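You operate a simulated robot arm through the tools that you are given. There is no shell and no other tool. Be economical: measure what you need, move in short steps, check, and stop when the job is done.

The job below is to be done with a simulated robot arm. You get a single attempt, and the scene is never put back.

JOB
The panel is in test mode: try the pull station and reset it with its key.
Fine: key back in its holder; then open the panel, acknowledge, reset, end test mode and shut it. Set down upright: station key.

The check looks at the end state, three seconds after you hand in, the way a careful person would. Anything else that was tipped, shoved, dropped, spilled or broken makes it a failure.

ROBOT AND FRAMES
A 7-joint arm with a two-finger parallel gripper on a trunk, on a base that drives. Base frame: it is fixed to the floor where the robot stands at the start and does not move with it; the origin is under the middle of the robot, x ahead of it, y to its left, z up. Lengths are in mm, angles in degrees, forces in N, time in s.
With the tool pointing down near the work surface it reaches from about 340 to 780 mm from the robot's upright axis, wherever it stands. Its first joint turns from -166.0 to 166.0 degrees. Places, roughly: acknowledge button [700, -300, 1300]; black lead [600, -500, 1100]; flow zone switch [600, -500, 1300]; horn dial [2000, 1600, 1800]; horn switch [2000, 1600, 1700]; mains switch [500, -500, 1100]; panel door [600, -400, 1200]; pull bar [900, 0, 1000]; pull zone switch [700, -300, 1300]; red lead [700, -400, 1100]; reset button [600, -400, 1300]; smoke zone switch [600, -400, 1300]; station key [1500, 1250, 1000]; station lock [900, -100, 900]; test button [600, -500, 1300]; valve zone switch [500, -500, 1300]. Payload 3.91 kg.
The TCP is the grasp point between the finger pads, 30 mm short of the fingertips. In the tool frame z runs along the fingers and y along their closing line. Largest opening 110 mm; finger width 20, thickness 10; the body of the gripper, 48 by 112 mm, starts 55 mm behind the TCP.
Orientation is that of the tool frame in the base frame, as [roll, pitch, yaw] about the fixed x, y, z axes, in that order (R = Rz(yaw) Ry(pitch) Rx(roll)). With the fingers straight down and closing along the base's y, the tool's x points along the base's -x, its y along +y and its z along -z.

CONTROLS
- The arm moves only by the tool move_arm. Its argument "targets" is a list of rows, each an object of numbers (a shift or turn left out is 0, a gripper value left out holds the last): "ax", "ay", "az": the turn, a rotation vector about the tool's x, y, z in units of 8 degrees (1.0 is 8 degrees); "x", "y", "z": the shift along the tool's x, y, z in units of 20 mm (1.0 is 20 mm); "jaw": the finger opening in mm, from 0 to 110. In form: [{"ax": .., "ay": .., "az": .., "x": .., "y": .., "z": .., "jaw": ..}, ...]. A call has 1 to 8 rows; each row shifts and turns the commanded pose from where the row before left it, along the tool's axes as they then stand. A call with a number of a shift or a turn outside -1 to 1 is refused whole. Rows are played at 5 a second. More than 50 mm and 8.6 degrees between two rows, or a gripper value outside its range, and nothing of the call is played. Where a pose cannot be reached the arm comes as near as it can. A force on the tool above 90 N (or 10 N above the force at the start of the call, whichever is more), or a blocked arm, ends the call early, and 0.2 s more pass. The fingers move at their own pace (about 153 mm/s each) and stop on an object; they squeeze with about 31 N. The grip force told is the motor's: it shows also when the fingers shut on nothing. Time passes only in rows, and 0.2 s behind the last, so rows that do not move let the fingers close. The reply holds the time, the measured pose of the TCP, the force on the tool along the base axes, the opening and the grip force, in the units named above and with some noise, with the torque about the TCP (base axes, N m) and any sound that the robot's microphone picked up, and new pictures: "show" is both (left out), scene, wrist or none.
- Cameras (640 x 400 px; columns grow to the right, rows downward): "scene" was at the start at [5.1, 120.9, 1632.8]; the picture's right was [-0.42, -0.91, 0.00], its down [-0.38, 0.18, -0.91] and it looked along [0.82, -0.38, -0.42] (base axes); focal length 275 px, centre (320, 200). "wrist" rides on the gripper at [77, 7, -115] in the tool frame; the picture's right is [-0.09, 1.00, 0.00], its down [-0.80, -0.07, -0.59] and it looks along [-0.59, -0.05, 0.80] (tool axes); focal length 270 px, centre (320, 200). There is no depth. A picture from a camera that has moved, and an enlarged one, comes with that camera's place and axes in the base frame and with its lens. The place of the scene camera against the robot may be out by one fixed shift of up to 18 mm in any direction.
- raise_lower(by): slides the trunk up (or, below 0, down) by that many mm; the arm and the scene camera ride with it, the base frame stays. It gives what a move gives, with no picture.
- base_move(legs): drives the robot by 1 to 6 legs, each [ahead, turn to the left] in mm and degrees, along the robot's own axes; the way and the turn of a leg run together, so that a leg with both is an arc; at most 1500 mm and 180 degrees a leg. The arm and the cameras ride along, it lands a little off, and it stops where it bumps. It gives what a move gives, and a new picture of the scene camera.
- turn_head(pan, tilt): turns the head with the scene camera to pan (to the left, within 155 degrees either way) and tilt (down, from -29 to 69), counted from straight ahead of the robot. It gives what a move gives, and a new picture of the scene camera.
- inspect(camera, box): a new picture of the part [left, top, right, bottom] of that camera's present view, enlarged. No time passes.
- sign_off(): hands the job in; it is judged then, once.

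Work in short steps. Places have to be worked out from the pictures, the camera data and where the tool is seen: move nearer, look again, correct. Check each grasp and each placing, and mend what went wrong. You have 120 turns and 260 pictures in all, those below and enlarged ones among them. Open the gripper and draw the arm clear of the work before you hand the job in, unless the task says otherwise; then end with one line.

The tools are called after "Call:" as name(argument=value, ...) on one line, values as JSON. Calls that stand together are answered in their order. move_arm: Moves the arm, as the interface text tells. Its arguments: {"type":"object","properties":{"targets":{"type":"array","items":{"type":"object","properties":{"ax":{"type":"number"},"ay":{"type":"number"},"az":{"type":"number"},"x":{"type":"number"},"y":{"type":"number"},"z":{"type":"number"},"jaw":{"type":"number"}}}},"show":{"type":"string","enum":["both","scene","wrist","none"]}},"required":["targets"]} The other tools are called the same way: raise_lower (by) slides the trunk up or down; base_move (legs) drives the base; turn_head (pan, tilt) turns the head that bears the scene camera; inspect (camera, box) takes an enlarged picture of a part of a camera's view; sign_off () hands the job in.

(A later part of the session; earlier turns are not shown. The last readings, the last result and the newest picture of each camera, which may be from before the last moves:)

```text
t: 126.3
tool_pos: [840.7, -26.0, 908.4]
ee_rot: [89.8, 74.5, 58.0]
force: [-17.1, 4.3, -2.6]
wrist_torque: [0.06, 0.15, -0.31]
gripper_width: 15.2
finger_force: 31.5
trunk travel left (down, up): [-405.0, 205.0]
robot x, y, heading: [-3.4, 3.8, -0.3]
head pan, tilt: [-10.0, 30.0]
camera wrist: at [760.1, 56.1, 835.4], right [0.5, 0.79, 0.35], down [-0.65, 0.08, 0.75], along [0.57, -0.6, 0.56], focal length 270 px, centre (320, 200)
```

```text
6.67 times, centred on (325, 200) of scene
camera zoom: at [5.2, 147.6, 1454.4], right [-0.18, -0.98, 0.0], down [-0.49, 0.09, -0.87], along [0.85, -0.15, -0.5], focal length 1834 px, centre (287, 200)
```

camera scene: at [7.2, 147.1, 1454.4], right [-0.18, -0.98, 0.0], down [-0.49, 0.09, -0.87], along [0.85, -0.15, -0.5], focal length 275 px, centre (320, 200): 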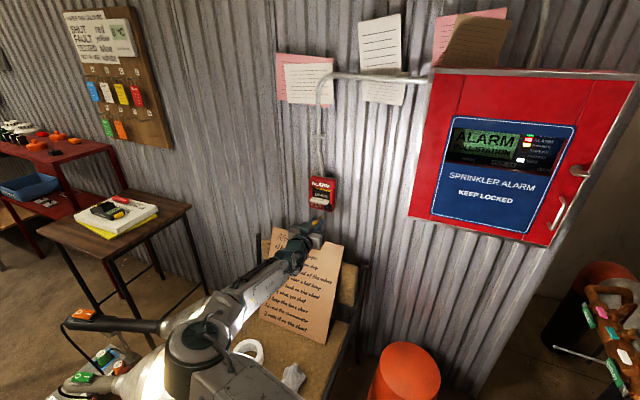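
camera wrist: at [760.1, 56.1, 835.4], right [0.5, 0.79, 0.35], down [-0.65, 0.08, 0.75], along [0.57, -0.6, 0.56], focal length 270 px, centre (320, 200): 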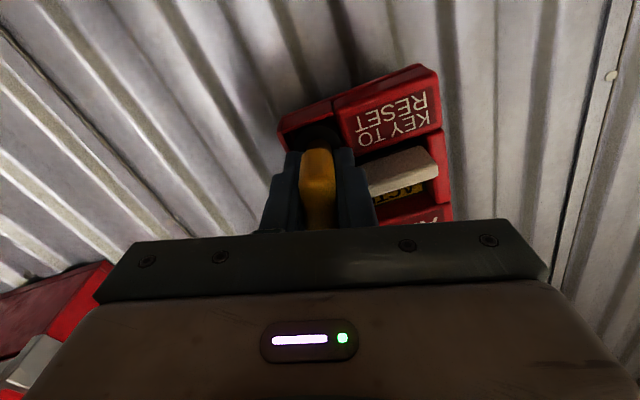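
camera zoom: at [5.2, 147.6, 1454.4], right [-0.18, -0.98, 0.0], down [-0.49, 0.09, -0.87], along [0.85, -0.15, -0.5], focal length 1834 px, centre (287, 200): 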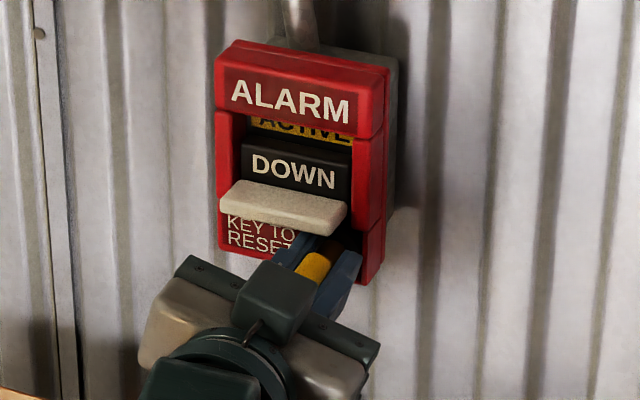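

Turning freely with light axial contact. I ease back 1.5 mm and continue clockwise to ~55 degrees.

Call:
move_arm(targets=[{"z": -0.08, "az": 0.5}, {"az": 0.7}, {"az": 0.7}, {"az": 0.7}, {"az": 0.7}, {"az": 0.7}, {"az": 0.7}], show="wrist")

Call:
inspect(camera="scene", box=[295, 170, 355, 230])

```text
t: 127.9
tool_pos: [840.2, -27.7, 907.2]
ee_rot: [90.1, 36.8, 58.0]
force: [-12.6, -1.9, -6.4]
wrist_torque: [0.15, 0.36, -0.49]
gripper_width: 15.4
finger_force: 31.0
trunk travel left (down, up): [-405.0, 205.0]
robot x, y, heading: [-4.8, 3.3, -0.2]
head pan, tilt: [-10.0, 30.0]
camera wrist: at [779.7, 87.7, 866.3], right [0.28, 0.45, 0.85], down [-0.87, -0.26, 0.42], along [0.41, -0.86, 0.31], focal length 270 px, centre (320, 200)
```

wrist: 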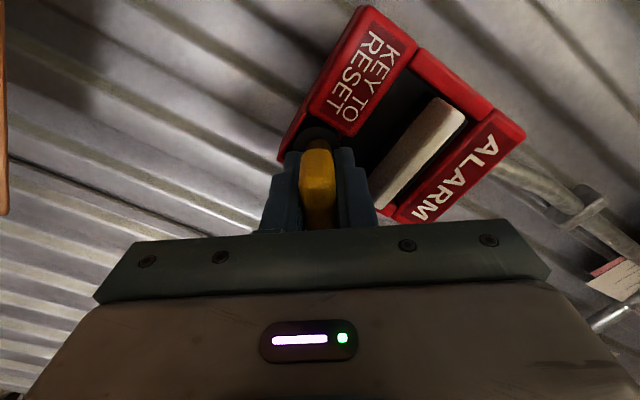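

```text
6.67 times, centred on (325, 200) of scene
camera zoom: at [6.5, 146.7, 1454.4], right [-0.18, -0.98, 0.0], down [-0.49, 0.09, -0.87], along [0.85, -0.15, -0.5], focal length 1834 px, centre (287, 200)
```

zoom: 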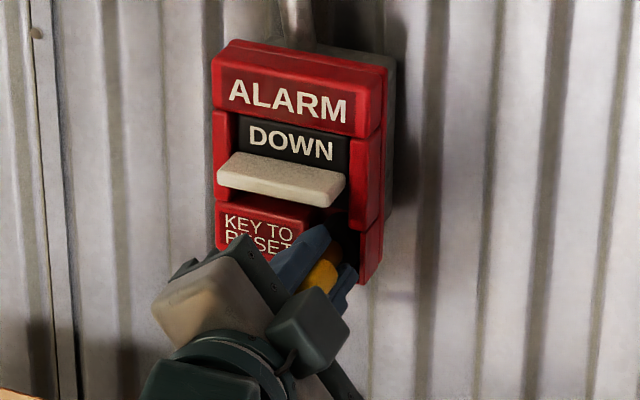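

The bar has sprung up and the ACTIVE flag is gone: station reset. I turn the key back the same 53.6 degrees.

Call:
move_arm(targets=[{"az": -0.9}, {"az": -0.9}, {"az": -0.9}, {"az": -0.9}, {"az": -0.9}, {"az": -0.9}, {"az": -0.9}, {"az": -0.4}], show="wrist")

Call:
inspect(camera="scene", box=[295, 160, 375, 230])

```text
t: 129.7
tool_pos: [841.9, -25.6, 908.3]
ee_rot: [-81.9, 89.4, -113.8]
force: [-1.8, -1.3, 0.0]
wrist_torque: [-0.03, -0.02, -0.09]
gripper_width: 15.2
finger_force: 30.9
trunk travel left (down, up): [-405.0, 205.0]
robot x, y, heading: [-4.4, 4.0, -0.5]
head pan, tilt: [-10.0, 30.0]
camera wrist: at [749.2, 38.9, 830.9], right [0.53, 0.85, 0.08], down [-0.54, 0.26, 0.8], along [0.66, -0.46, 0.59], focal length 270 px, centre (320, 200)
```

wrist: 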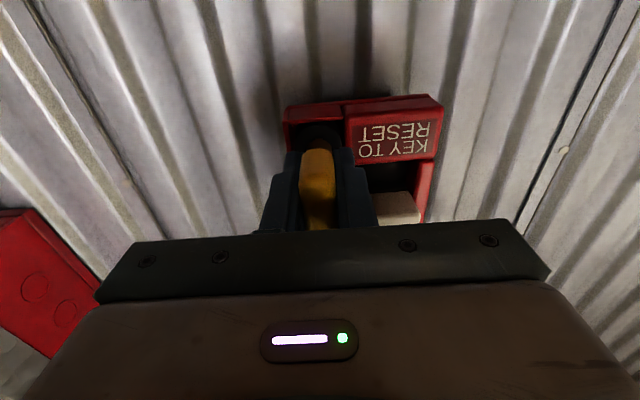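

```text
5.71 times, centred on (335, 195) of scene
camera zoom: at [7.0, 146.8, 1454.5], right [-0.18, -0.98, 0.0], down [-0.49, 0.09, -0.87], along [0.85, -0.15, -0.5], focal length 1572 px, centre (234, 229)
```

zoom: 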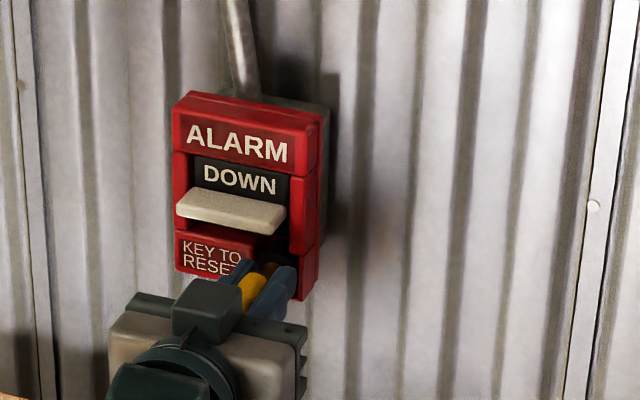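

Bar stays up. I withdraw the key straight back.

Call:
move_arm(targets=[{"z": -0.3}, {"z": -0.4}, {"z": -0.5}, {"z": -0.8}, {"z": -1}, {"z": -1}, {"z": -1}, {"z": -1}], show="wrist")

Call:
inspect(camera="wrist", box=[260, 20, 400, 240])

```text
t: 131.5
tool_pos: [740.0, 38.2, 908.1]
ee_rot: [-89.1, 89.4, -121.1]
force: [0.2, 0.1, 0.3]
wrist_torque: [0.04, -0.05, 0.0]
gripper_width: 15.0
finger_force: 30.7
trunk travel left (down, up): [-405.0, 205.0]
robot x, y, heading: [-6.2, 4.4, -0.2]
head pan, tilt: [-10.0, 30.0]
camera wrist: at [647.2, 103.0, 830.5], right [0.53, 0.85, 0.08], down [-0.54, 0.26, 0.8], along [0.66, -0.46, 0.59], focal length 270 px, centre (320, 200)
```

wrist: 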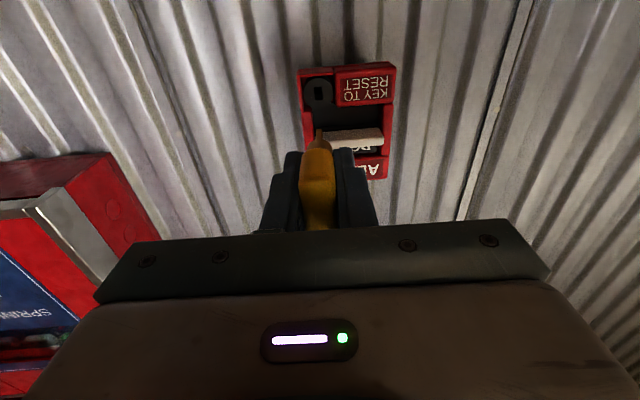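

```text
1.82 times, centred on (330, 130) of wrist
camera zoom: at [647.2, 103.0, 830.5], right [0.53, 0.85, 0.08], down [-0.54, 0.26, 0.8], along [0.66, -0.46, 0.59], focal length 491 px, centre (302, 327)
```

zoom: 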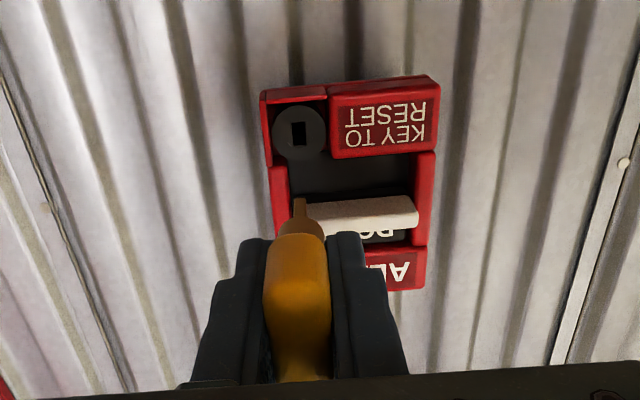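

Key is out, unchanged in the grip. I raise the trunk, reverse the base, and pitch the tool down for the trip back.

Call:
raise_lower(by=200)

Call:
base_move(legs=[[-230, 0]])

Call:
move_arm(targets=[{"ay": 1, "y": -1}, {"ay": 1, "y": -1}, {"ay": 1, "y": -1}, {"ay": 1, "y": -1}, {"ay": 1, "y": -1}, {"ay": 1, "y": -1}, {"ay": 1, "y": -1}, {"ay": 1, "y": -1}], show="none")

Call:
move_arm(targets=[{"ay": 1}, {"ay": 1}, {"ay": 1}, {"ay": 0.25}, {"z": -1}, {"z": -1}, {"z": -1}, {"z": -1}], show="scene")

```text
t: 133.7
tool_pos: [739.6, 37.8, 1107.8]
ee_rot: [-90.6, 89.4, -122.6]
force: [-0.5, 0.9, 0.1]
wrist_torque: [0.01, -0.02, 0.01]
gripper_width: 14.8
finger_force: 31.0
trunk travel left (down, up): [-605.0, 5.0]
robot x, y, heading: [-8.7, 1.8, -0.3]
head pan, tilt: [-10.0, 30.0]
```

```text
t: 135.4
tool_pos: [510.3, 38.5, 1107.5]
ee_rot: [-87.3, 89.5, -119.1]
force: [-0.5, -0.5, 0.3]
wrist_torque: [0.0, 0.05, 0.01]
gripper_width: 15.4
finger_force: 30.7
trunk travel left (down, up): [-605.0, 5.0]
robot x, y, heading: [-233.9, 4.4, -0.1]
head pan, tilt: [-10.0, 30.0]
camera scene: at [-222.8, 147.9, 1654.5], right [-0.18, -0.98, 0.0], down [-0.49, 0.09, -0.87], along [0.85, -0.15, -0.5], focal length 275 px, centre (320, 200)
```

scene: 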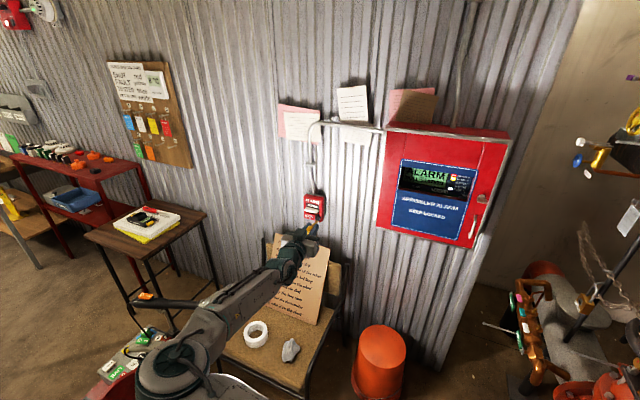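

```text
t: 137.2
tool_pos: [427.0, -98.0, 1109.2]
ee_rot: [-179.4, 25.9, 148.4]
force: [-0.3, 0.0, -0.8]
wrist_torque: [0.0, 0.02, 0.02]
gripper_width: 15.2
finger_force: 30.5
trunk travel left (down, up): [-605.0, 5.0]
robot x, y, heading: [-232.4, 0.1, -0.3]
head pan, tilt: [-10.0, 30.0]
```

```text
t: 139.0
tool_pos: [425.9, -96.8, 1188.4]
ee_rot: [-179.4, 0.1, 148.1]
force: [-0.1, -0.2, -0.5]
wrist_torque: [-0.02, 0.02, 0.0]
gripper_width: 14.9
finger_force: 30.9
trunk travel left (down, up): [-605.0, 5.0]
robot x, y, heading: [-236.8, 6.1, -0.1]
head pan, tilt: [-10.0, 30.0]
camera scene: at [-222.2, 147.7, 1654.5], right [-0.18, -0.98, 0.0], down [-0.49, 0.09, -0.87], along [0.85, -0.15, -0.5], focal length 275 px, centre (320, 200)
```

scene: 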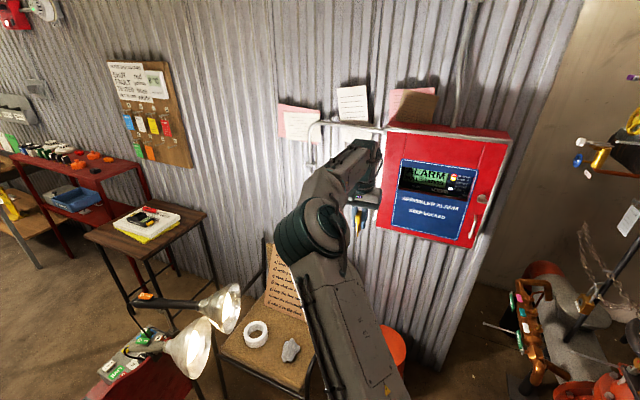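

Now rotate the tool to the holder's yaw and drive back along the same legs, stopping 150 mm short.

Call:
move_arm(targets=[{"az": 1}, {"az": 1}, {"az": 1}, {"az": 1}, {"az": 1}, {"az": 1}, {"az": 1}], show="none")

Call:
base_move(legs=[[0, 90], [1312, 0], [0, -68.2], [1279, 0], [0, -60.3]])

```text
t: 140.6
tool_pos: [427.0, -96.7, 1189.7]
ee_rot: [-179.7, 0.6, 92.0]
force: [0.4, -0.3, -1.3]
wrist_torque: [-0.01, 0.03, -0.01]
gripper_width: 15.1
finger_force: 31.0
trunk travel left (down, up): [-605.0, 5.0]
robot x, y, heading: [-233.5, 5.6, -0.1]
head pan, tilt: [-10.0, 30.0]
```

```text
t: 162.7
tool_pos: [1421.0, 1281.4, 1187.8]
ee_rot: [-179.7, 0.4, 52.7]
force: [-0.4, -1.0, -0.9]
wrist_torque: [-0.01, -0.01, 0.03]
gripper_width: 15.4
finger_force: 31.4
trunk travel left (down, up): [-605.0, 5.0]
robot x, y, heading: [973.6, 1784.6, -39.6]
head pan, tilt: [-10.0, 30.0]
camera scene: at [1067.5, 1883.6, 1654.5], right [-0.76, -0.65, 0.0], down [-0.32, 0.38, -0.87], along [0.56, -0.66, -0.5], focal length 275 px, centre (320, 200)
```

scene: 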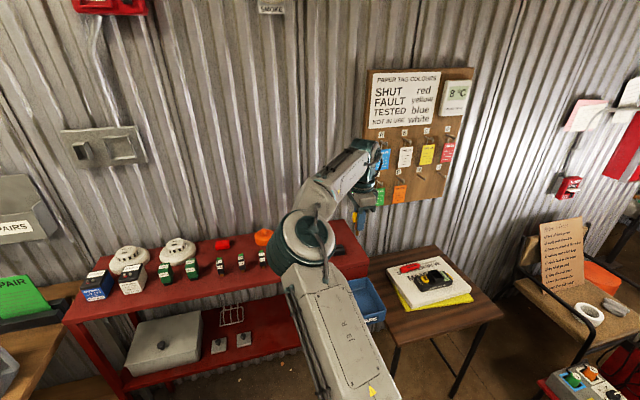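

I drive the last 145 mm ahead and check position.

Call:
base_move(legs=[[145, 0]])

Call:
move_arm(targets=[{}], show="wrist")

```text
t: 164.1
tool_pos: [1534.3, 1190.0, 1189.6]
ee_rot: [-179.7, 0.5, 52.8]
force: [0.3, 0.6, 0.8]
wrist_torque: [-0.02, 0.01, 0.01]
gripper_width: 15.3
finger_force: 31.0
trunk travel left (down, up): [-605.0, 5.0]
robot x, y, heading: [1089.2, 1686.5, -39.6]
head pan, tilt: [-10.0, 30.0]
camera scene: at [1179.6, 1791.5, 1654.4], right [-0.76, -0.65, 0.0], down [-0.33, 0.38, -0.87], along [0.56, -0.66, -0.5], focal length 275 px, centre (320, 200)
```

scene: 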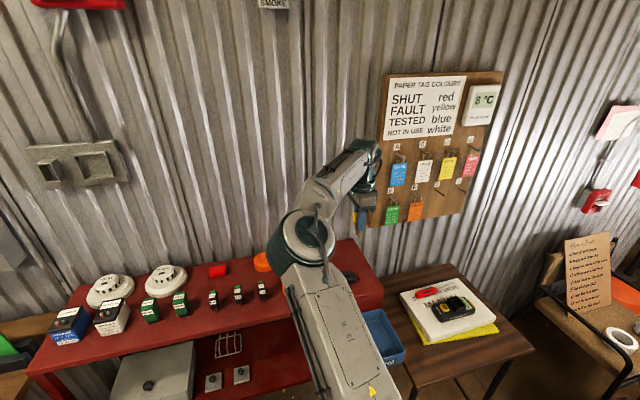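

```text
t: 164.5
tool_pos: [1531.8, 1190.7, 1190.4]
ee_rot: [-179.5, 0.5, 52.8]
force: [0.3, -0.2, -0.4]
wrist_torque: [0.03, 0.01, -0.02]
gripper_width: 15.4
finger_force: 30.7
trunk travel left (down, up): [-605.0, 5.0]
robot x, y, heading: [1084.8, 1686.5, -39.4]
head pan, tilt: [-10.0, 30.0]
camera wrist: at [1587.1, 1248.4, 1303.0], right [0.74, -0.67, -0.01], down [-0.54, -0.59, 0.6], along [-0.41, -0.44, -0.8], focal length 270 px, centre (320, 200)
```

wrist: 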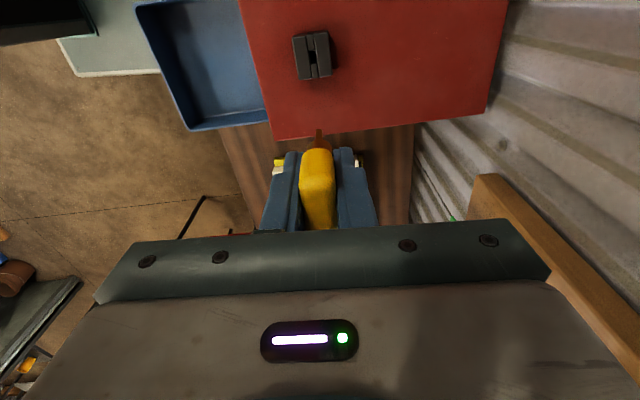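

I shift onto the recorded seat position and descend to z=1112, the height where I have a reference picture after lifting.

Call:
move_arm(targets=[{"x": 1, "y": -0.39, "az": -0.11}, {"x": 0.09, "z": 0.9}, {"z": 1}, {"z": 1}, {"z": 1}, {}], show="none")

Call:
inspect(camera="wrist", box=[240, 0, 400, 240])

```text
t: 165.9
tool_pos: [1538.1, 1213.5, 1110.4]
ee_rot: [-179.7, 0.6, 53.6]
force: [-0.4, 0.1, -0.2]
wrist_torque: [0.0, 0.02, 0.04]
gripper_width: 15.2
finger_force: 31.3
trunk travel left (down, up): [-605.0, 5.0]
robot x, y, heading: [1084.2, 1683.1, -39.5]
head pan, tilt: [-10.0, 30.0]
```

```text
1.67 times, centred on (320, 120) of wrist
camera zoom: at [1592.2, 1271.4, 1224.3], right [0.75, -0.66, -0.01], down [-0.53, -0.6, 0.6], along [-0.4, -0.45, -0.8], focal length 450 px, centre (320, 333)
```

zoom: 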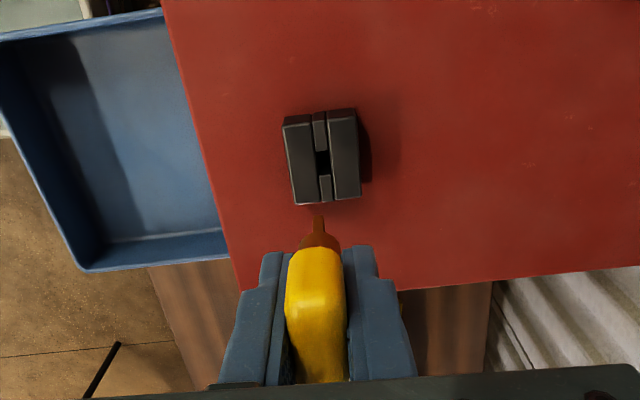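

Matches the reference within ~1.5 mm; I apply +1.6 mm y, +1.2 mm x and descend to just above the slot.

Call:
move_arm(targets=[{"y": 0.08, "x": 0.06}, {"z": 1}, {"z": 1}, {"z": 1}, {}], show="none")

Call:
inspect(camera="wrist", box=[270, 70, 370, 170])

```text
t: 167.1
tool_pos: [1540.0, 1213.5, 1051.2]
ee_rot: [-179.7, 0.6, 53.7]
force: [-0.7, 0.4, 0.2]
wrist_torque: [0.04, -0.01, 0.01]
gripper_width: 15.0
finger_force: 30.7
trunk travel left (down, up): [-605.0, 5.0]
robot x, y, heading: [1082.9, 1689.4, -39.2]
head pan, tilt: [-10.0, 30.0]
```

```text
4.00 times, centred on (320, 120) of wrist
camera zoom: at [1593.8, 1270.9, 1164.8], right [0.75, -0.66, -0.01], down [-0.53, -0.6, 0.6], along [-0.4, -0.45, -0.8], focal length 1081 px, centre (320, 520)
```

zoom: 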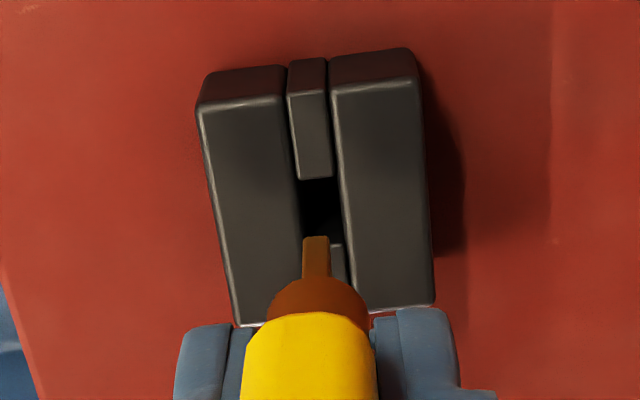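

Blade lines up over the slot opening. I descend in small steps and watch the force.

Call:
move_arm(targets=[{"z": 0.5}, {"z": 0.4}, {"z": 0.3}, {"z": 0.2}], show="none")

Call:
inspect(camera="wrist", box=[270, 70, 370, 170])

```text
t: 168.1
tool_pos: [1540.0, 1212.3, 1022.5]
ee_rot: [-179.7, 0.5, 53.6]
force: [0.4, -1.0, -1.9]
wrist_torque: [0.02, 0.01, 0.04]
gripper_width: 15.0
finger_force: 31.0
trunk travel left (down, up): [-605.0, 5.0]
robot x, y, heading: [1086.8, 1685.7, -39.3]
head pan, tilt: [-10.0, 30.0]
```

```text
4.00 times, centred on (320, 120) of wrist
camera zoom: at [1593.5, 1270.8, 1136.6], right [0.75, -0.66, -0.01], down [-0.53, -0.6, 0.6], along [-0.4, -0.45, -0.8], focal length 1081 px, centre (320, 520)
```

zoom: 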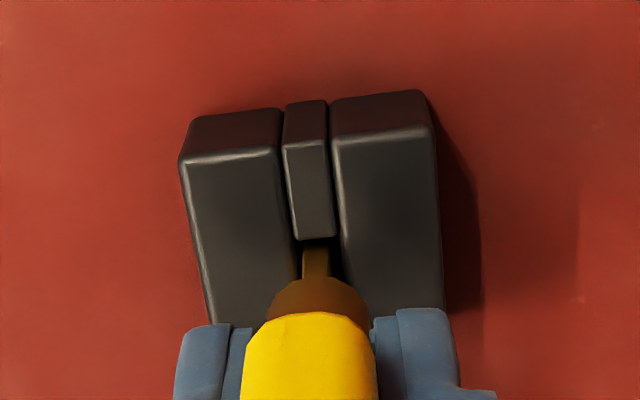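

The blade is entering cleanly with no force. I lower the remaining ~15 mm.

Call:
move_arm(targets=[{"z": 0.3}, {"z": 0.25}, {"z": 0.15}, {}], show="none")

Call:
inspect(camera="wrist", box=[260, 70, 380, 190])

```text
t: 169.1
tool_pos: [1540.3, 1213.1, 1009.9]
ee_rot: [-179.9, 0.5, 53.7]
force: [1.8, -1.0, 6.6]
wrist_torque: [-0.02, -0.09, -0.01]
gripper_width: 15.2
finger_force: 31.2
trunk travel left (down, up): [-605.0, 5.0]
robot x, y, heading: [1085.3, 1688.4, -39.5]
head pan, tilt: [-10.0, 30.0]
```

```text
3.33 times, centred on (320, 130) of wrist
camera zoom: at [1593.2, 1271.2, 1123.5], right [0.75, -0.66, 0.0], down [-0.53, -0.6, 0.6], along [-0.4, -0.45, -0.8], focal length 901 px, centre (320, 433)
```

zoom: 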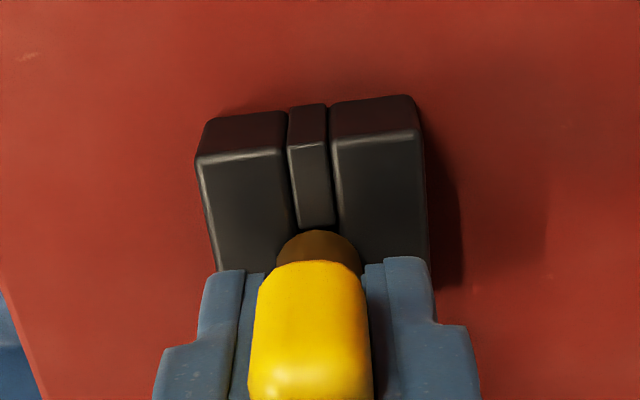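

Seated (6.6 N up, 1009.9). I release and rise, then check the key stands upright.

Call:
move_arm(targets=[{"jaw": 50}, {"jaw": 50}, {"z": -0.5}, {"z": -1}, {"z": -1}, {"z": -1}, {"z": -1}, {"z": -1}], show="wrist")

Call:
inspect(camera="wrist", box=[240, 20, 400, 170])

```text
t: 170.9
tool_pos: [1541.4, 1213.6, 1119.9]
ee_rot: [-179.8, 0.6, 53.6]
force: [0.3, 0.1, 0.3]
wrist_torque: [0.01, -0.04, -0.01]
gripper_width: 50.3
finger_force: 0.1
trunk travel left (down, up): [-605.0, 5.0]
robot x, y, heading: [1086.8, 1686.5, -39.7]
head pan, tilt: [-10.0, 30.0]
camera wrist: at [1594.5, 1271.9, 1233.6], right [0.75, -0.66, 0.0], down [-0.53, -0.6, 0.6], along [-0.4, -0.45, -0.8], focal length 270 px, centre (320, 200)
```

wrist: 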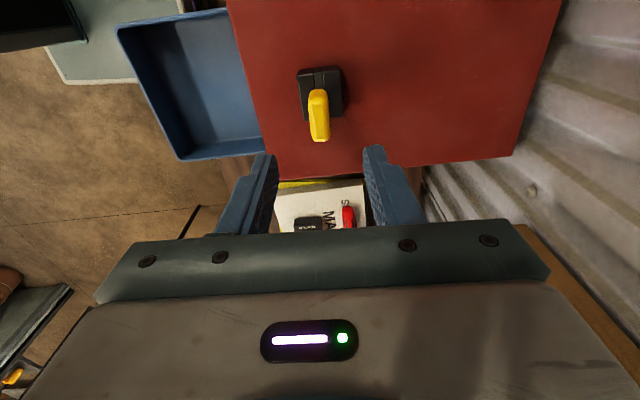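

```text
2.67 times, centred on (320, 95) of wrist
camera zoom: at [1594.5, 1271.9, 1233.6], right [0.75, -0.66, 0.0], down [-0.53, -0.6, 0.6], along [-0.4, -0.45, -0.8], focal length 721 px, centre (320, 480)
```

zoom: 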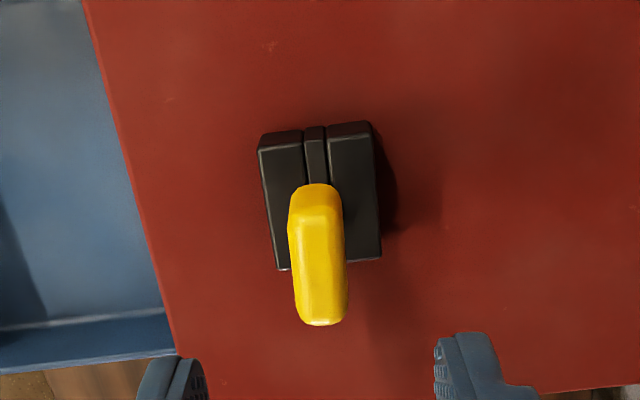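

Key stands upright in its holder. Now back to the panel: I raise, and drive the same legs back to about (-230, 0).

Call:
move_arm(targets=[{"z": -1}, {"z": -1}, {"z": -1}, {"z": -1}], show="none")

Call:
base_move(legs=[[-165, 0], [0, 61.4], [-1279, 0], [0, 68.2], [-1310, 0], [0, -90]])

Call:
turn_head(pan=-30, tilt=15)

```text
t: 171.9
tool_pos: [1540.9, 1213.6, 1199.2]
ee_rot: [-179.7, 0.4, 53.7]
force: [0.6, -0.7, -0.8]
wrist_torque: [0.01, 0.03, 0.02]
gripper_width: 50.4
finger_force: 0.1
trunk travel left (down, up): [-605.0, 5.0]
robot x, y, heading: [1090.8, 1686.5, -39.2]
head pan, tilt: [-10.0, 30.0]
```

```text
t: 195.1
tool_pos: [427.9, -79.4, 1198.4]
ee_rot: [-179.7, 0.5, 93.9]
force: [0.0, -0.4, -0.6]
wrist_torque: [-0.02, -0.03, -0.04]
gripper_width: 50.2
finger_force: 0.1
trunk travel left (down, up): [-605.0, 5.0]
robot x, y, heading: [-223.8, -13.9, 0.6]
head pan, tilt: [-10.0, 30.0]
camera scene: at [-217.2, 130.8, 1654.5], right [-0.16, -0.99, 0.0], down [-0.49, 0.08, -0.87], along [0.85, -0.14, -0.5], focal length 275 px, centre (320, 200)
```

scene: 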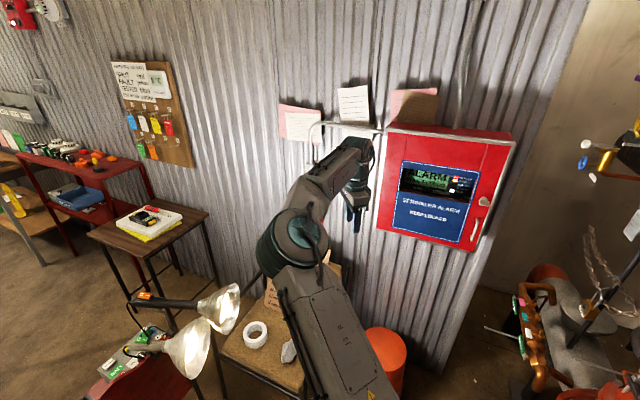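

```text
t: 195.9
tool_pos: [428.4, -79.6, 1199.3]
ee_rot: [-179.7, 0.5, 94.0]
force: [0.3, -0.7, -0.6]
wrist_torque: [0.01, -0.04, -0.01]
gripper_width: 50.3
finger_force: 0.0
trunk travel left (down, up): [-605.0, 5.0]
robot x, y, heading: [-225.8, -8.9, 0.7]
head pan, tilt: [-30.0, 15.0]
camera scene: at [-224.9, 100.0, 1678.6], right [-0.49, -0.87, 0.0], down [-0.23, 0.13, -0.97], along [0.84, -0.47, -0.26], focal length 275 px, centre (320, 200)
```

scene: 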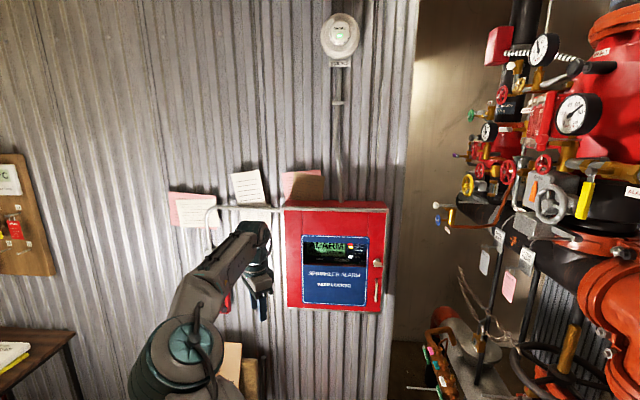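

Call:
inspect(camera="scene", box=[270, 190, 400, 320])

Call:
inspect(camera="scene", box=[355, 240, 400, 315])

```text
3.08 times, centred on (335, 255) of scene
camera zoom: at [-224.9, 100.0, 1678.6], right [-0.49, -0.87, 0.0], down [-0.23, 0.13, -0.97], along [0.84, -0.47, -0.26], focal length 847 px, centre (274, 31)
```

zoom: 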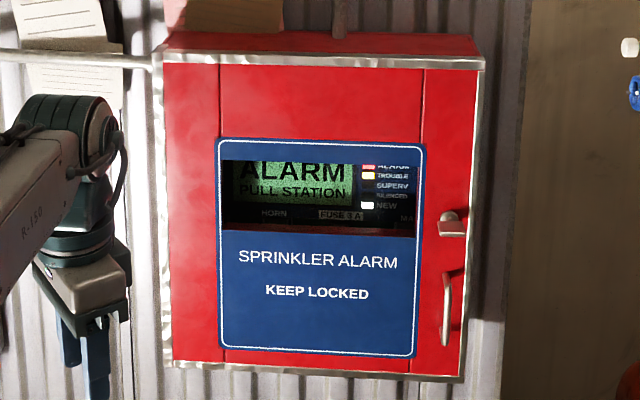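

```text
5.33 times, centred on (378, 278) of scene
camera zoom: at [-224.9, 100.0, 1678.6], right [-0.49, -0.87, 0.0], down [-0.23, 0.13, -0.97], along [0.84, -0.47, -0.26], focal length 1468 px, centre (13, -213)
```

zoom: 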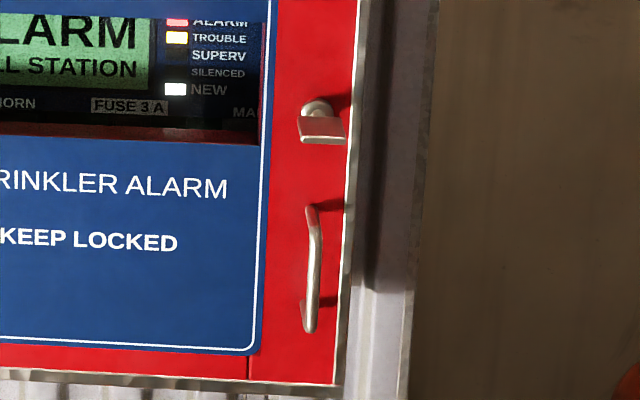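

The panel door has a turn latch (paddle horizontal) and a D-handle on the right: handle ~(451,-513,1095), latch ~(452,-518,1203), hinge on the left. I turn the base to face the wall, and rotate the tool.

Call:
base_move(legs=[[0, -32.6]])

Call:
move_arm(targets=[{"az": -1, "x": 0.5}, {"az": -1, "x": 0.5}, {"az": -1, "x": 0.5}, {"az": -1}, {"az": -1}, {"az": -1}, {"az": -1}, {"az": -1}], show="none")

Call:
move_arm(targets=[{"az": -1}, {"az": -1}, {"az": -0.8}, {"ay": -1}, {"ay": -1}, {"ay": -1}, {"ay": -1}, {"ay": -1}], show="none")

Call:
move_arm(targets=[{"ay": -1}, {"ay": -1}, {"ay": -1}, {"ay": -1}, {"ay": -1}, {"ay": -1}, {"ay": -0.2}], show="both")

```text
t: 197.9
tool_pos: [290.0, -421.0, 1200.1]
ee_rot: [-179.7, 0.5, 61.6]
force: [0.1, -0.2, -1.3]
wrist_torque: [-0.01, -0.01, -0.02]
gripper_width: 50.0
finger_force: 0.2
trunk travel left (down, up): [-605.0, 5.0]
robot x, y, heading: [-223.8, -9.0, -31.3]
head pan, tilt: [-30.0, 15.0]
camera scene: at [-170.2, 81.6, 1678.7], right [-0.88, -0.48, 0.0], down [-0.12, 0.23, -0.97], along [0.46, -0.85, -0.26], focal length 275 px, centre (320, 200)
```

scene: 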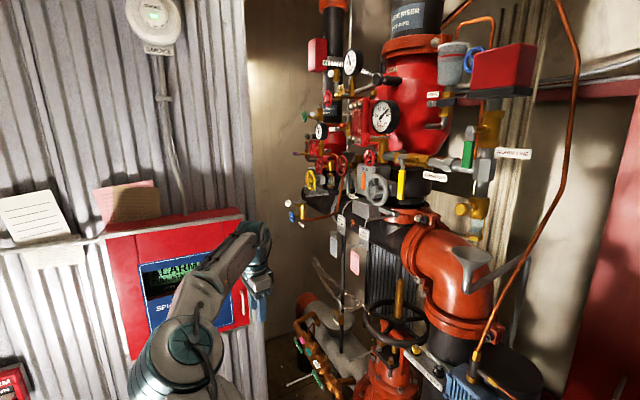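

```text
t: 199.7
tool_pos: [301.6, -391.8, 1199.7]
ee_rot: [-179.4, -0.1, 125.6]
force: [0.0, 0.9, 0.4]
wrist_torque: [0.01, -0.01, 0.0]
gripper_width: 49.7
finger_force: 0.0
trunk travel left (down, up): [-605.0, 5.0]
robot x, y, heading: [-225.8, -10.4, -31.7]
head pan, tilt: [-30.0, 15.0]
```

```text
t: 201.5
tool_pos: [300.7, -392.2, 1199.9]
ee_rot: [-179.3, 39.8, 148.2]
force: [-0.3, 0.1, 0.0]
wrist_torque: [-0.01, 0.01, 0.0]
gripper_width: 50.2
finger_force: 0.1
trunk travel left (down, up): [-605.0, 5.0]
robot x, y, heading: [-224.3, -13.7, -31.4]
head pan, tilt: [-30.0, 15.0]
```

```text
t: 203.1
tool_pos: [305.0, -384.3, 1203.7]
ee_rot: [-173.5, 85.2, 154.7]
force: [0.4, 0.6, -0.4]
wrist_torque: [0.02, 0.03, 0.01]
gripper_width: 50.2
finger_force: 0.2
out of reach, approached as far as the arm can: row 6, 7
trunk travel left (down, up): [-605.0, 5.0]
robot x, y, heading: [-223.3, -14.6, -31.6]
head pan, tilt: [-30.0, 15.0]
camera scene: at [-169.2, 82.8, 1678.6], right [-0.88, -0.48, 0.0], down [-0.12, 0.23, -0.97], along [0.46, -0.85, -0.26], focal length 275 px, centre (320, 200)
camera wrist: at [208.1, -316.0, 1137.2], right [0.53, 0.84, 0.08], down [-0.48, 0.22, 0.85], along [0.7, -0.49, 0.52], focal length 270 px, centre (320, 200)
```

scene: 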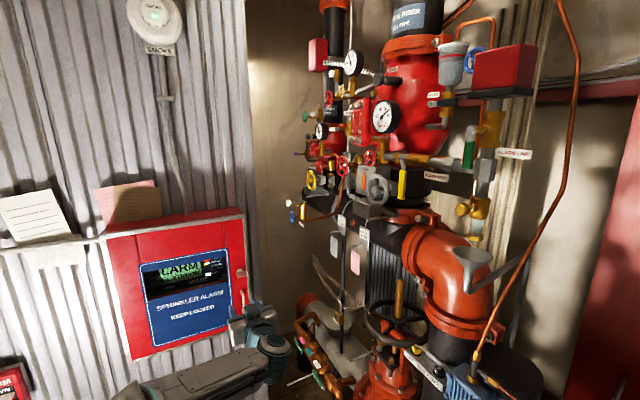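
wrist: 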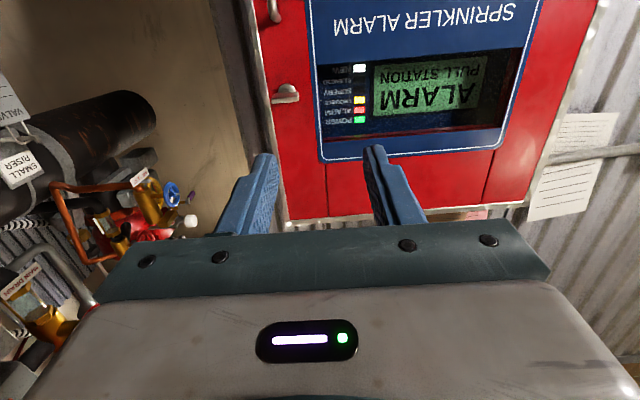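

Tool nearly horizontal but at the arm's limit because the trunk is high. I lower the trunk 200 while raising the arm, then level it.

Call:
raise_lower(by=-220)

Call:
move_arm(targets=[{"x": -1, "ay": -0.3}, {"x": -1, "ay": -0.3}, {"x": -1}, {"x": -1}, {"x": -1}, {"x": -1}, {"x": -1}, {"x": -1}], show="none")

Call:
turn_head(pan=-5, tilt=25)

Call:
inspect(camera="wrist", box=[200, 0, 440, 220])

```text
t: 205.4
tool_pos: [305.5, -384.2, 984.8]
ee_rot: [-174.1, 85.1, 154.0]
force: [-0.6, 0.5, 0.5]
wrist_torque: [-0.01, 0.0, 0.02]
gripper_width: 50.1
finger_force: 0.0
trunk travel left (down, up): [-385.0, 225.0]
robot x, y, heading: [-227.3, -11.1, -31.6]
head pan, tilt: [-30.0, 15.0]
```

```text
t: 207.2
tool_pos: [324.0, -353.9, 1156.6]
ee_rot: [-94.3, 89.6, -126.3]
force: [0.5, -0.2, -0.2]
wrist_torque: [0.02, 0.01, 0.01]
gripper_width: 49.8
finger_force: 0.0
out of reach, approached as far as the arm can: row 1, 2
trunk travel left (down, up): [-385.0, 225.0]
robot x, y, heading: [-227.3, -14.8, -31.8]
head pan, tilt: [-30.0, 15.0]
```

```text
t: 208.1
tool_pos: [325.4, -354.1, 1155.7]
ee_rot: [-95.6, 89.5, -127.5]
force: [0.5, 0.4, -0.8]
wrist_torque: [-0.01, -0.01, 0.05]
gripper_width: 50.1
finger_force: 0.0
trunk travel left (down, up): [-385.0, 225.0]
robot x, y, heading: [-227.2, -15.7, -31.3]
head pan, tilt: [-5.0, 25.0]
camera scene: at [-140.5, 109.4, 1442.5], right [-0.6, -0.8, 0.0], down [-0.34, 0.25, -0.91], along [0.73, -0.54, -0.42], focal length 275 px, centre (320, 200)
```

scene: 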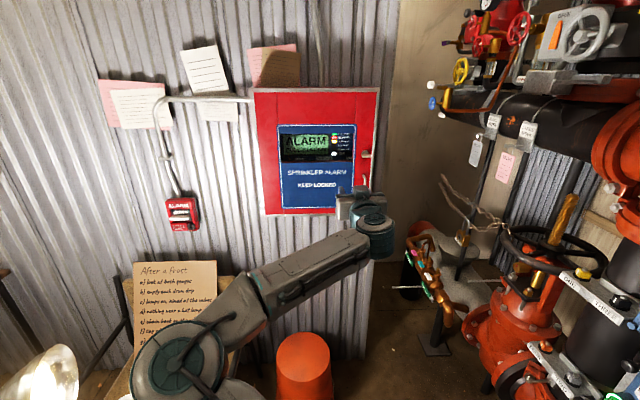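

```text
1.82 times, centred on (320, 110) of wrist
camera zoom: at [232.8, -287.9, 1078.5], right [0.53, 0.85, 0.08], down [-0.54, 0.26, 0.8], along [0.66, -0.47, 0.59], focal length 491 px, centre (320, 364)
```

zoom: 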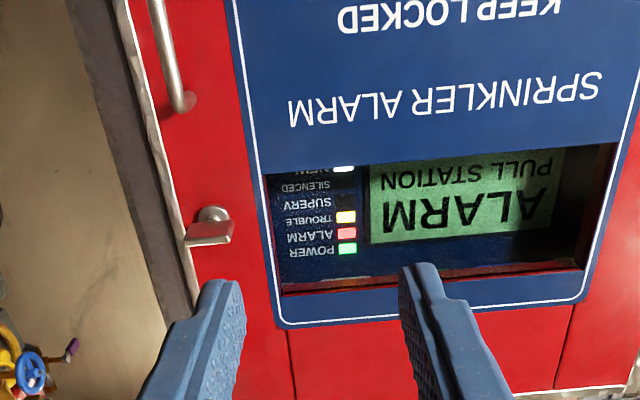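

Level now. I retract 60 mm and drive 100 mm closer so the panel is comfortably within reach, then look at the latch closely.

Call:
move_arm(targets=[{"z": -1}, {"z": -1}, {"z": -1}], show="none")

Call:
base_move(legs=[[100, 0]])

Call:
inspect(camera="scene", box=[280, 120, 440, 240])

Call:
inspect(camera="wrist", box=[200, 0, 400, 200])

```text
t: 208.9
tool_pos: [275.1, -321.5, 1156.1]
ee_rot: [-94.8, 89.6, -126.7]
force: [-0.1, 0.3, -1.2]
wrist_torque: [-0.01, 0.0, 0.02]
gripper_width: 50.3
finger_force: 0.0
trunk travel left (down, up): [-385.0, 225.0]
robot x, y, heading: [-225.4, -13.9, -31.4]
head pan, tilt: [-5.0, 25.0]
```

```text
t: 210.1
tool_pos: [360.7, -373.5, 1155.7]
ee_rot: [-96.4, 89.5, -128.2]
force: [-0.4, 0.7, -0.2]
wrist_torque: [0.03, -0.03, 0.05]
gripper_width: 50.1
finger_force: 0.0
trunk travel left (down, up): [-385.0, 225.0]
robot x, y, heading: [-140.5, -64.0, -31.8]
head pan, tilt: [-5.0, 25.0]
camera scene: at [-55.9, 57.5, 1442.4], right [-0.6, -0.8, 0.0], down [-0.34, 0.25, -0.91], along [0.73, -0.54, -0.42], focal length 275 px, centre (320, 200)
```

scene: 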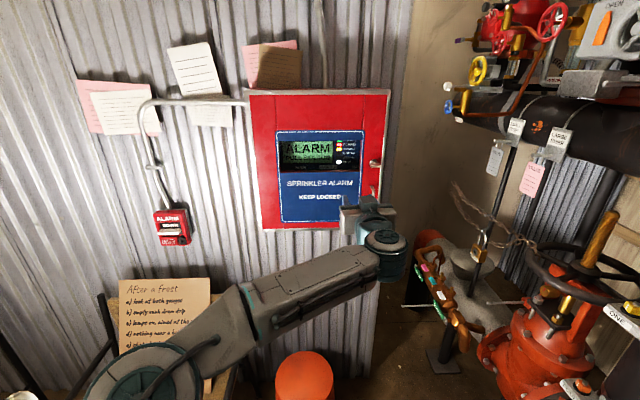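

```text
3.33 times, centred on (360, 180) of scene
camera zoom: at [-55.9, 57.5, 1442.4], right [-0.6, -0.8, 0.0], down [-0.34, 0.25, -0.91], along [0.73, -0.54, -0.42], focal length 917 px, centre (187, 267)
```

zoom: 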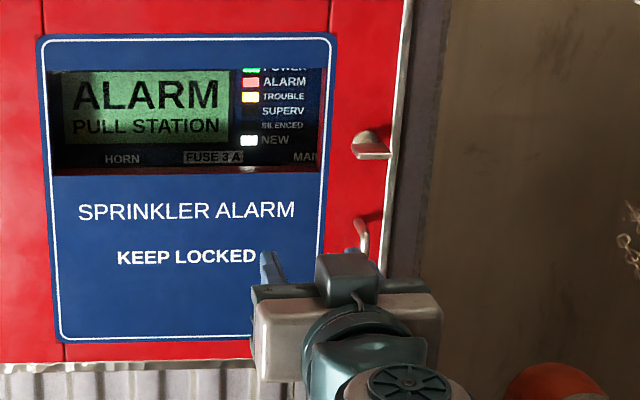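

```text
2.00 times, centred on (300, 100) of wrist
camera zoom: at [266.8, -307.4, 1078.6], right [0.53, 0.85, 0.08], down [-0.54, 0.26, 0.8], along [0.66, -0.47, 0.59], focal length 541 px, centre (360, 400)
```

zoom: 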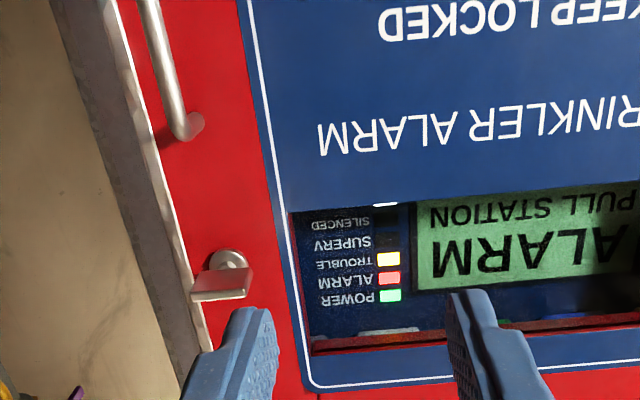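

The latch is a horizontal thumb paddle at about (466,-535,1198). I shift right/up in front of it and roll the tool 90 deg so the fingers close vertically on it.

Call:
move_arm(targets=[{"y": -1, "x": -0.52}, {"y": -1, "x": -0.52}, {"y": -1, "x": -0.52}, {"y": -1, "x": -0.52}, {"az": 1}, {"az": 1}, {"az": 1}, {"az": 1}], show="none")

Call:
move_arm(targets=[{"az": 1}, {"az": 1}, {"az": 1}, {"az": 1}, {"az": 1}, {"az": 1}, {"az": 1}, {"az": 0.25}], show="both")

```text
t: 211.9
tool_pos: [317.2, -439.6, 1197.9]
ee_rot: [90.2, 58.4, 58.3]
force: [-1.0, -0.5, -0.6]
wrist_torque: [0.01, -0.07, 0.04]
gripper_width: 50.1
finger_force: 0.1
trunk travel left (down, up): [-385.0, 225.0]
robot x, y, heading: [-143.0, -65.8, -31.5]
head pan, tilt: [-5.0, 25.0]
```

```text
t: 213.7
tool_pos: [318.0, -440.8, 1197.1]
ee_rot: [90.1, 0.4, 58.0]
force: [0.6, 0.2, -0.5]
wrist_torque: [0.0, 0.01, 0.0]
gripper_width: 50.0
finger_force: 0.0
trunk travel left (down, up): [-385.0, 225.0]
robot x, y, heading: [-142.3, -62.8, -31.4]
head pan, tilt: [-5.0, 25.0]
camera scene: at [-56.1, 57.4, 1442.5], right [-0.6, -0.8, 0.0], down [-0.34, 0.25, -0.91], along [0.73, -0.54, -0.42], focal length 275 px, centre (320, 200)
camera wrist: at [262.3, -315.0, 1204.1], right [-0.04, -0.07, 1.0], down [-0.93, -0.37, -0.06], along [0.37, -0.93, -0.05], focal length 270 px, centre (320, 200)
```

scene: 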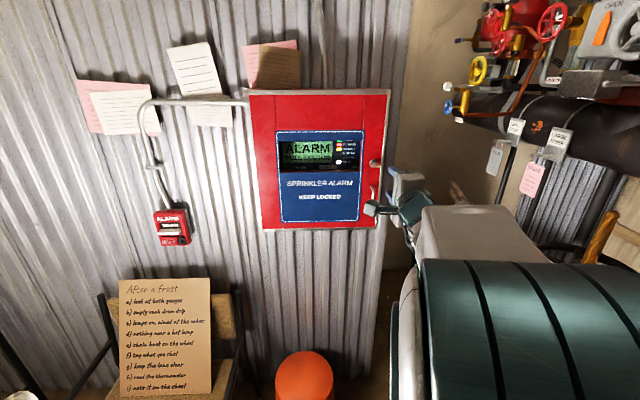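
wrist: 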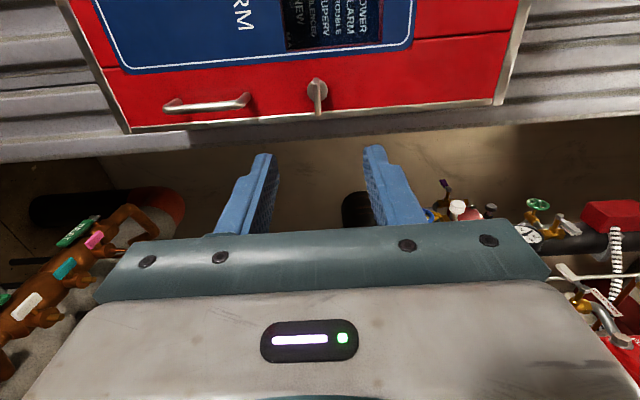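

Latch is straight ahead of the fingers (within ~5 mm). I advance 60 mm and re-measure.

Call:
move_arm(targets=[{"z": 1}, {"z": 1}, {"z": 1}, {}], show="wrist")

Call:
inspect(camera="wrist", box=[220, 40, 420, 200])

```text
t: 214.7
tool_pos: [368.7, -473.2, 1197.4]
ee_rot: [90.1, 0.5, 58.0]
force: [0.1, -0.1, 0.3]
wrist_torque: [-0.03, 0.01, -0.02]
gripper_width: 50.3
finger_force: 0.1
trunk travel left (down, up): [-385.0, 225.0]
robot x, y, heading: [-137.7, -63.4, -31.7]
head pan, tilt: [-5.0, 25.0]
camera wrist: at [313.6, -346.9, 1203.3], right [-0.04, -0.07, 1.0], down [-0.93, -0.37, -0.06], along [0.37, -0.93, -0.05], focal length 270 px, centre (320, 200)
```

wrist: 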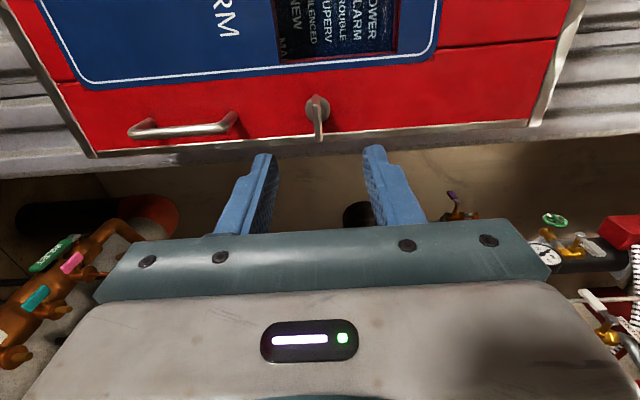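

```text
2.50 times, centred on (320, 120) of wrist
camera zoom: at [313.6, -346.9, 1203.3], right [-0.04, -0.07, 1.0], down [-0.93, -0.37, -0.06], along [0.37, -0.93, -0.05], focal length 676 px, centre (320, 400)
```

zoom: 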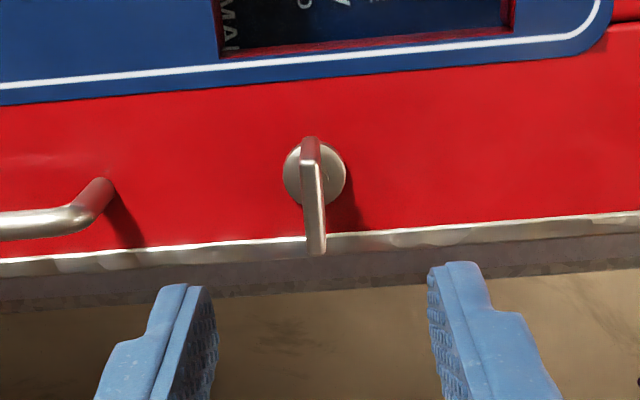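

The paddle is ~29 mm long centred on a boss 13 mm left of my axis, ~83 mm ahead. I shift, advance 44 mm, and close on it.

Call:
move_arm(targets=[{"x": 0.67, "z": 0.5}, {"z": 1}, {"z": 0.7}, {}], show="wrist")

Call:
inspect(camera="wrist", box=[240, 70, 400, 230])

```text
t: 215.7
tool_pos: [412.0, -484.0, 1197.2]
ee_rot: [90.2, 0.5, 58.1]
force: [0.2, 0.4, -0.4]
wrist_torque: [0.03, -0.01, -0.02]
gripper_width: 50.0
finger_force: 0.1
trunk travel left (down, up): [-385.0, 225.0]
robot x, y, heading: [-141.0, -61.0, -31.9]
head pan, tilt: [-5.0, 25.0]
camera wrist: at [357.7, -358.4, 1203.6], right [-0.04, -0.07, 1.0], down [-0.93, -0.37, -0.06], along [0.37, -0.93, -0.05], focal length 270 px, centre (320, 200)
```

wrist: 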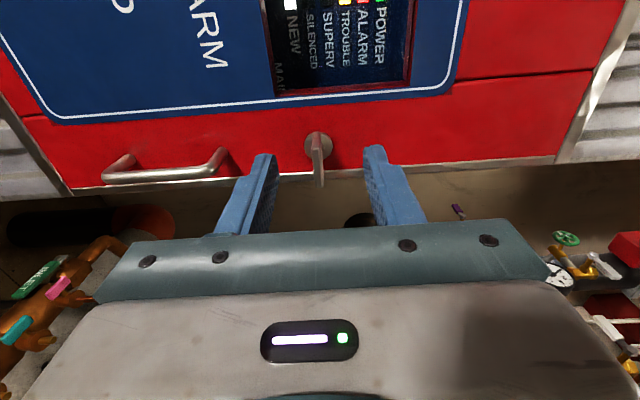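

```text
2.50 times, centred on (320, 150) of wrist
camera zoom: at [357.7, -358.4, 1203.6], right [-0.04, -0.07, 1.0], down [-0.93, -0.37, -0.06], along [0.37, -0.93, -0.05], focal length 676 px, centre (320, 325)
```

zoom: 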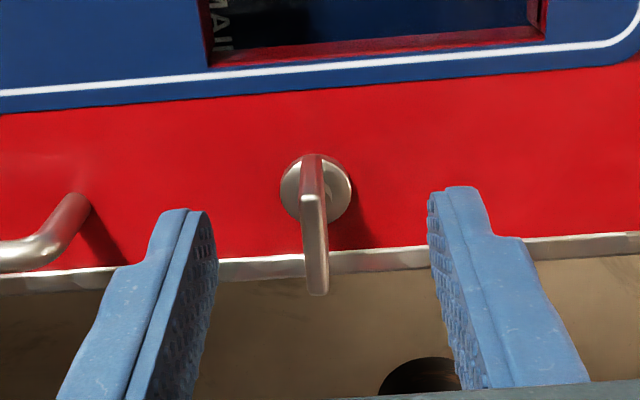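

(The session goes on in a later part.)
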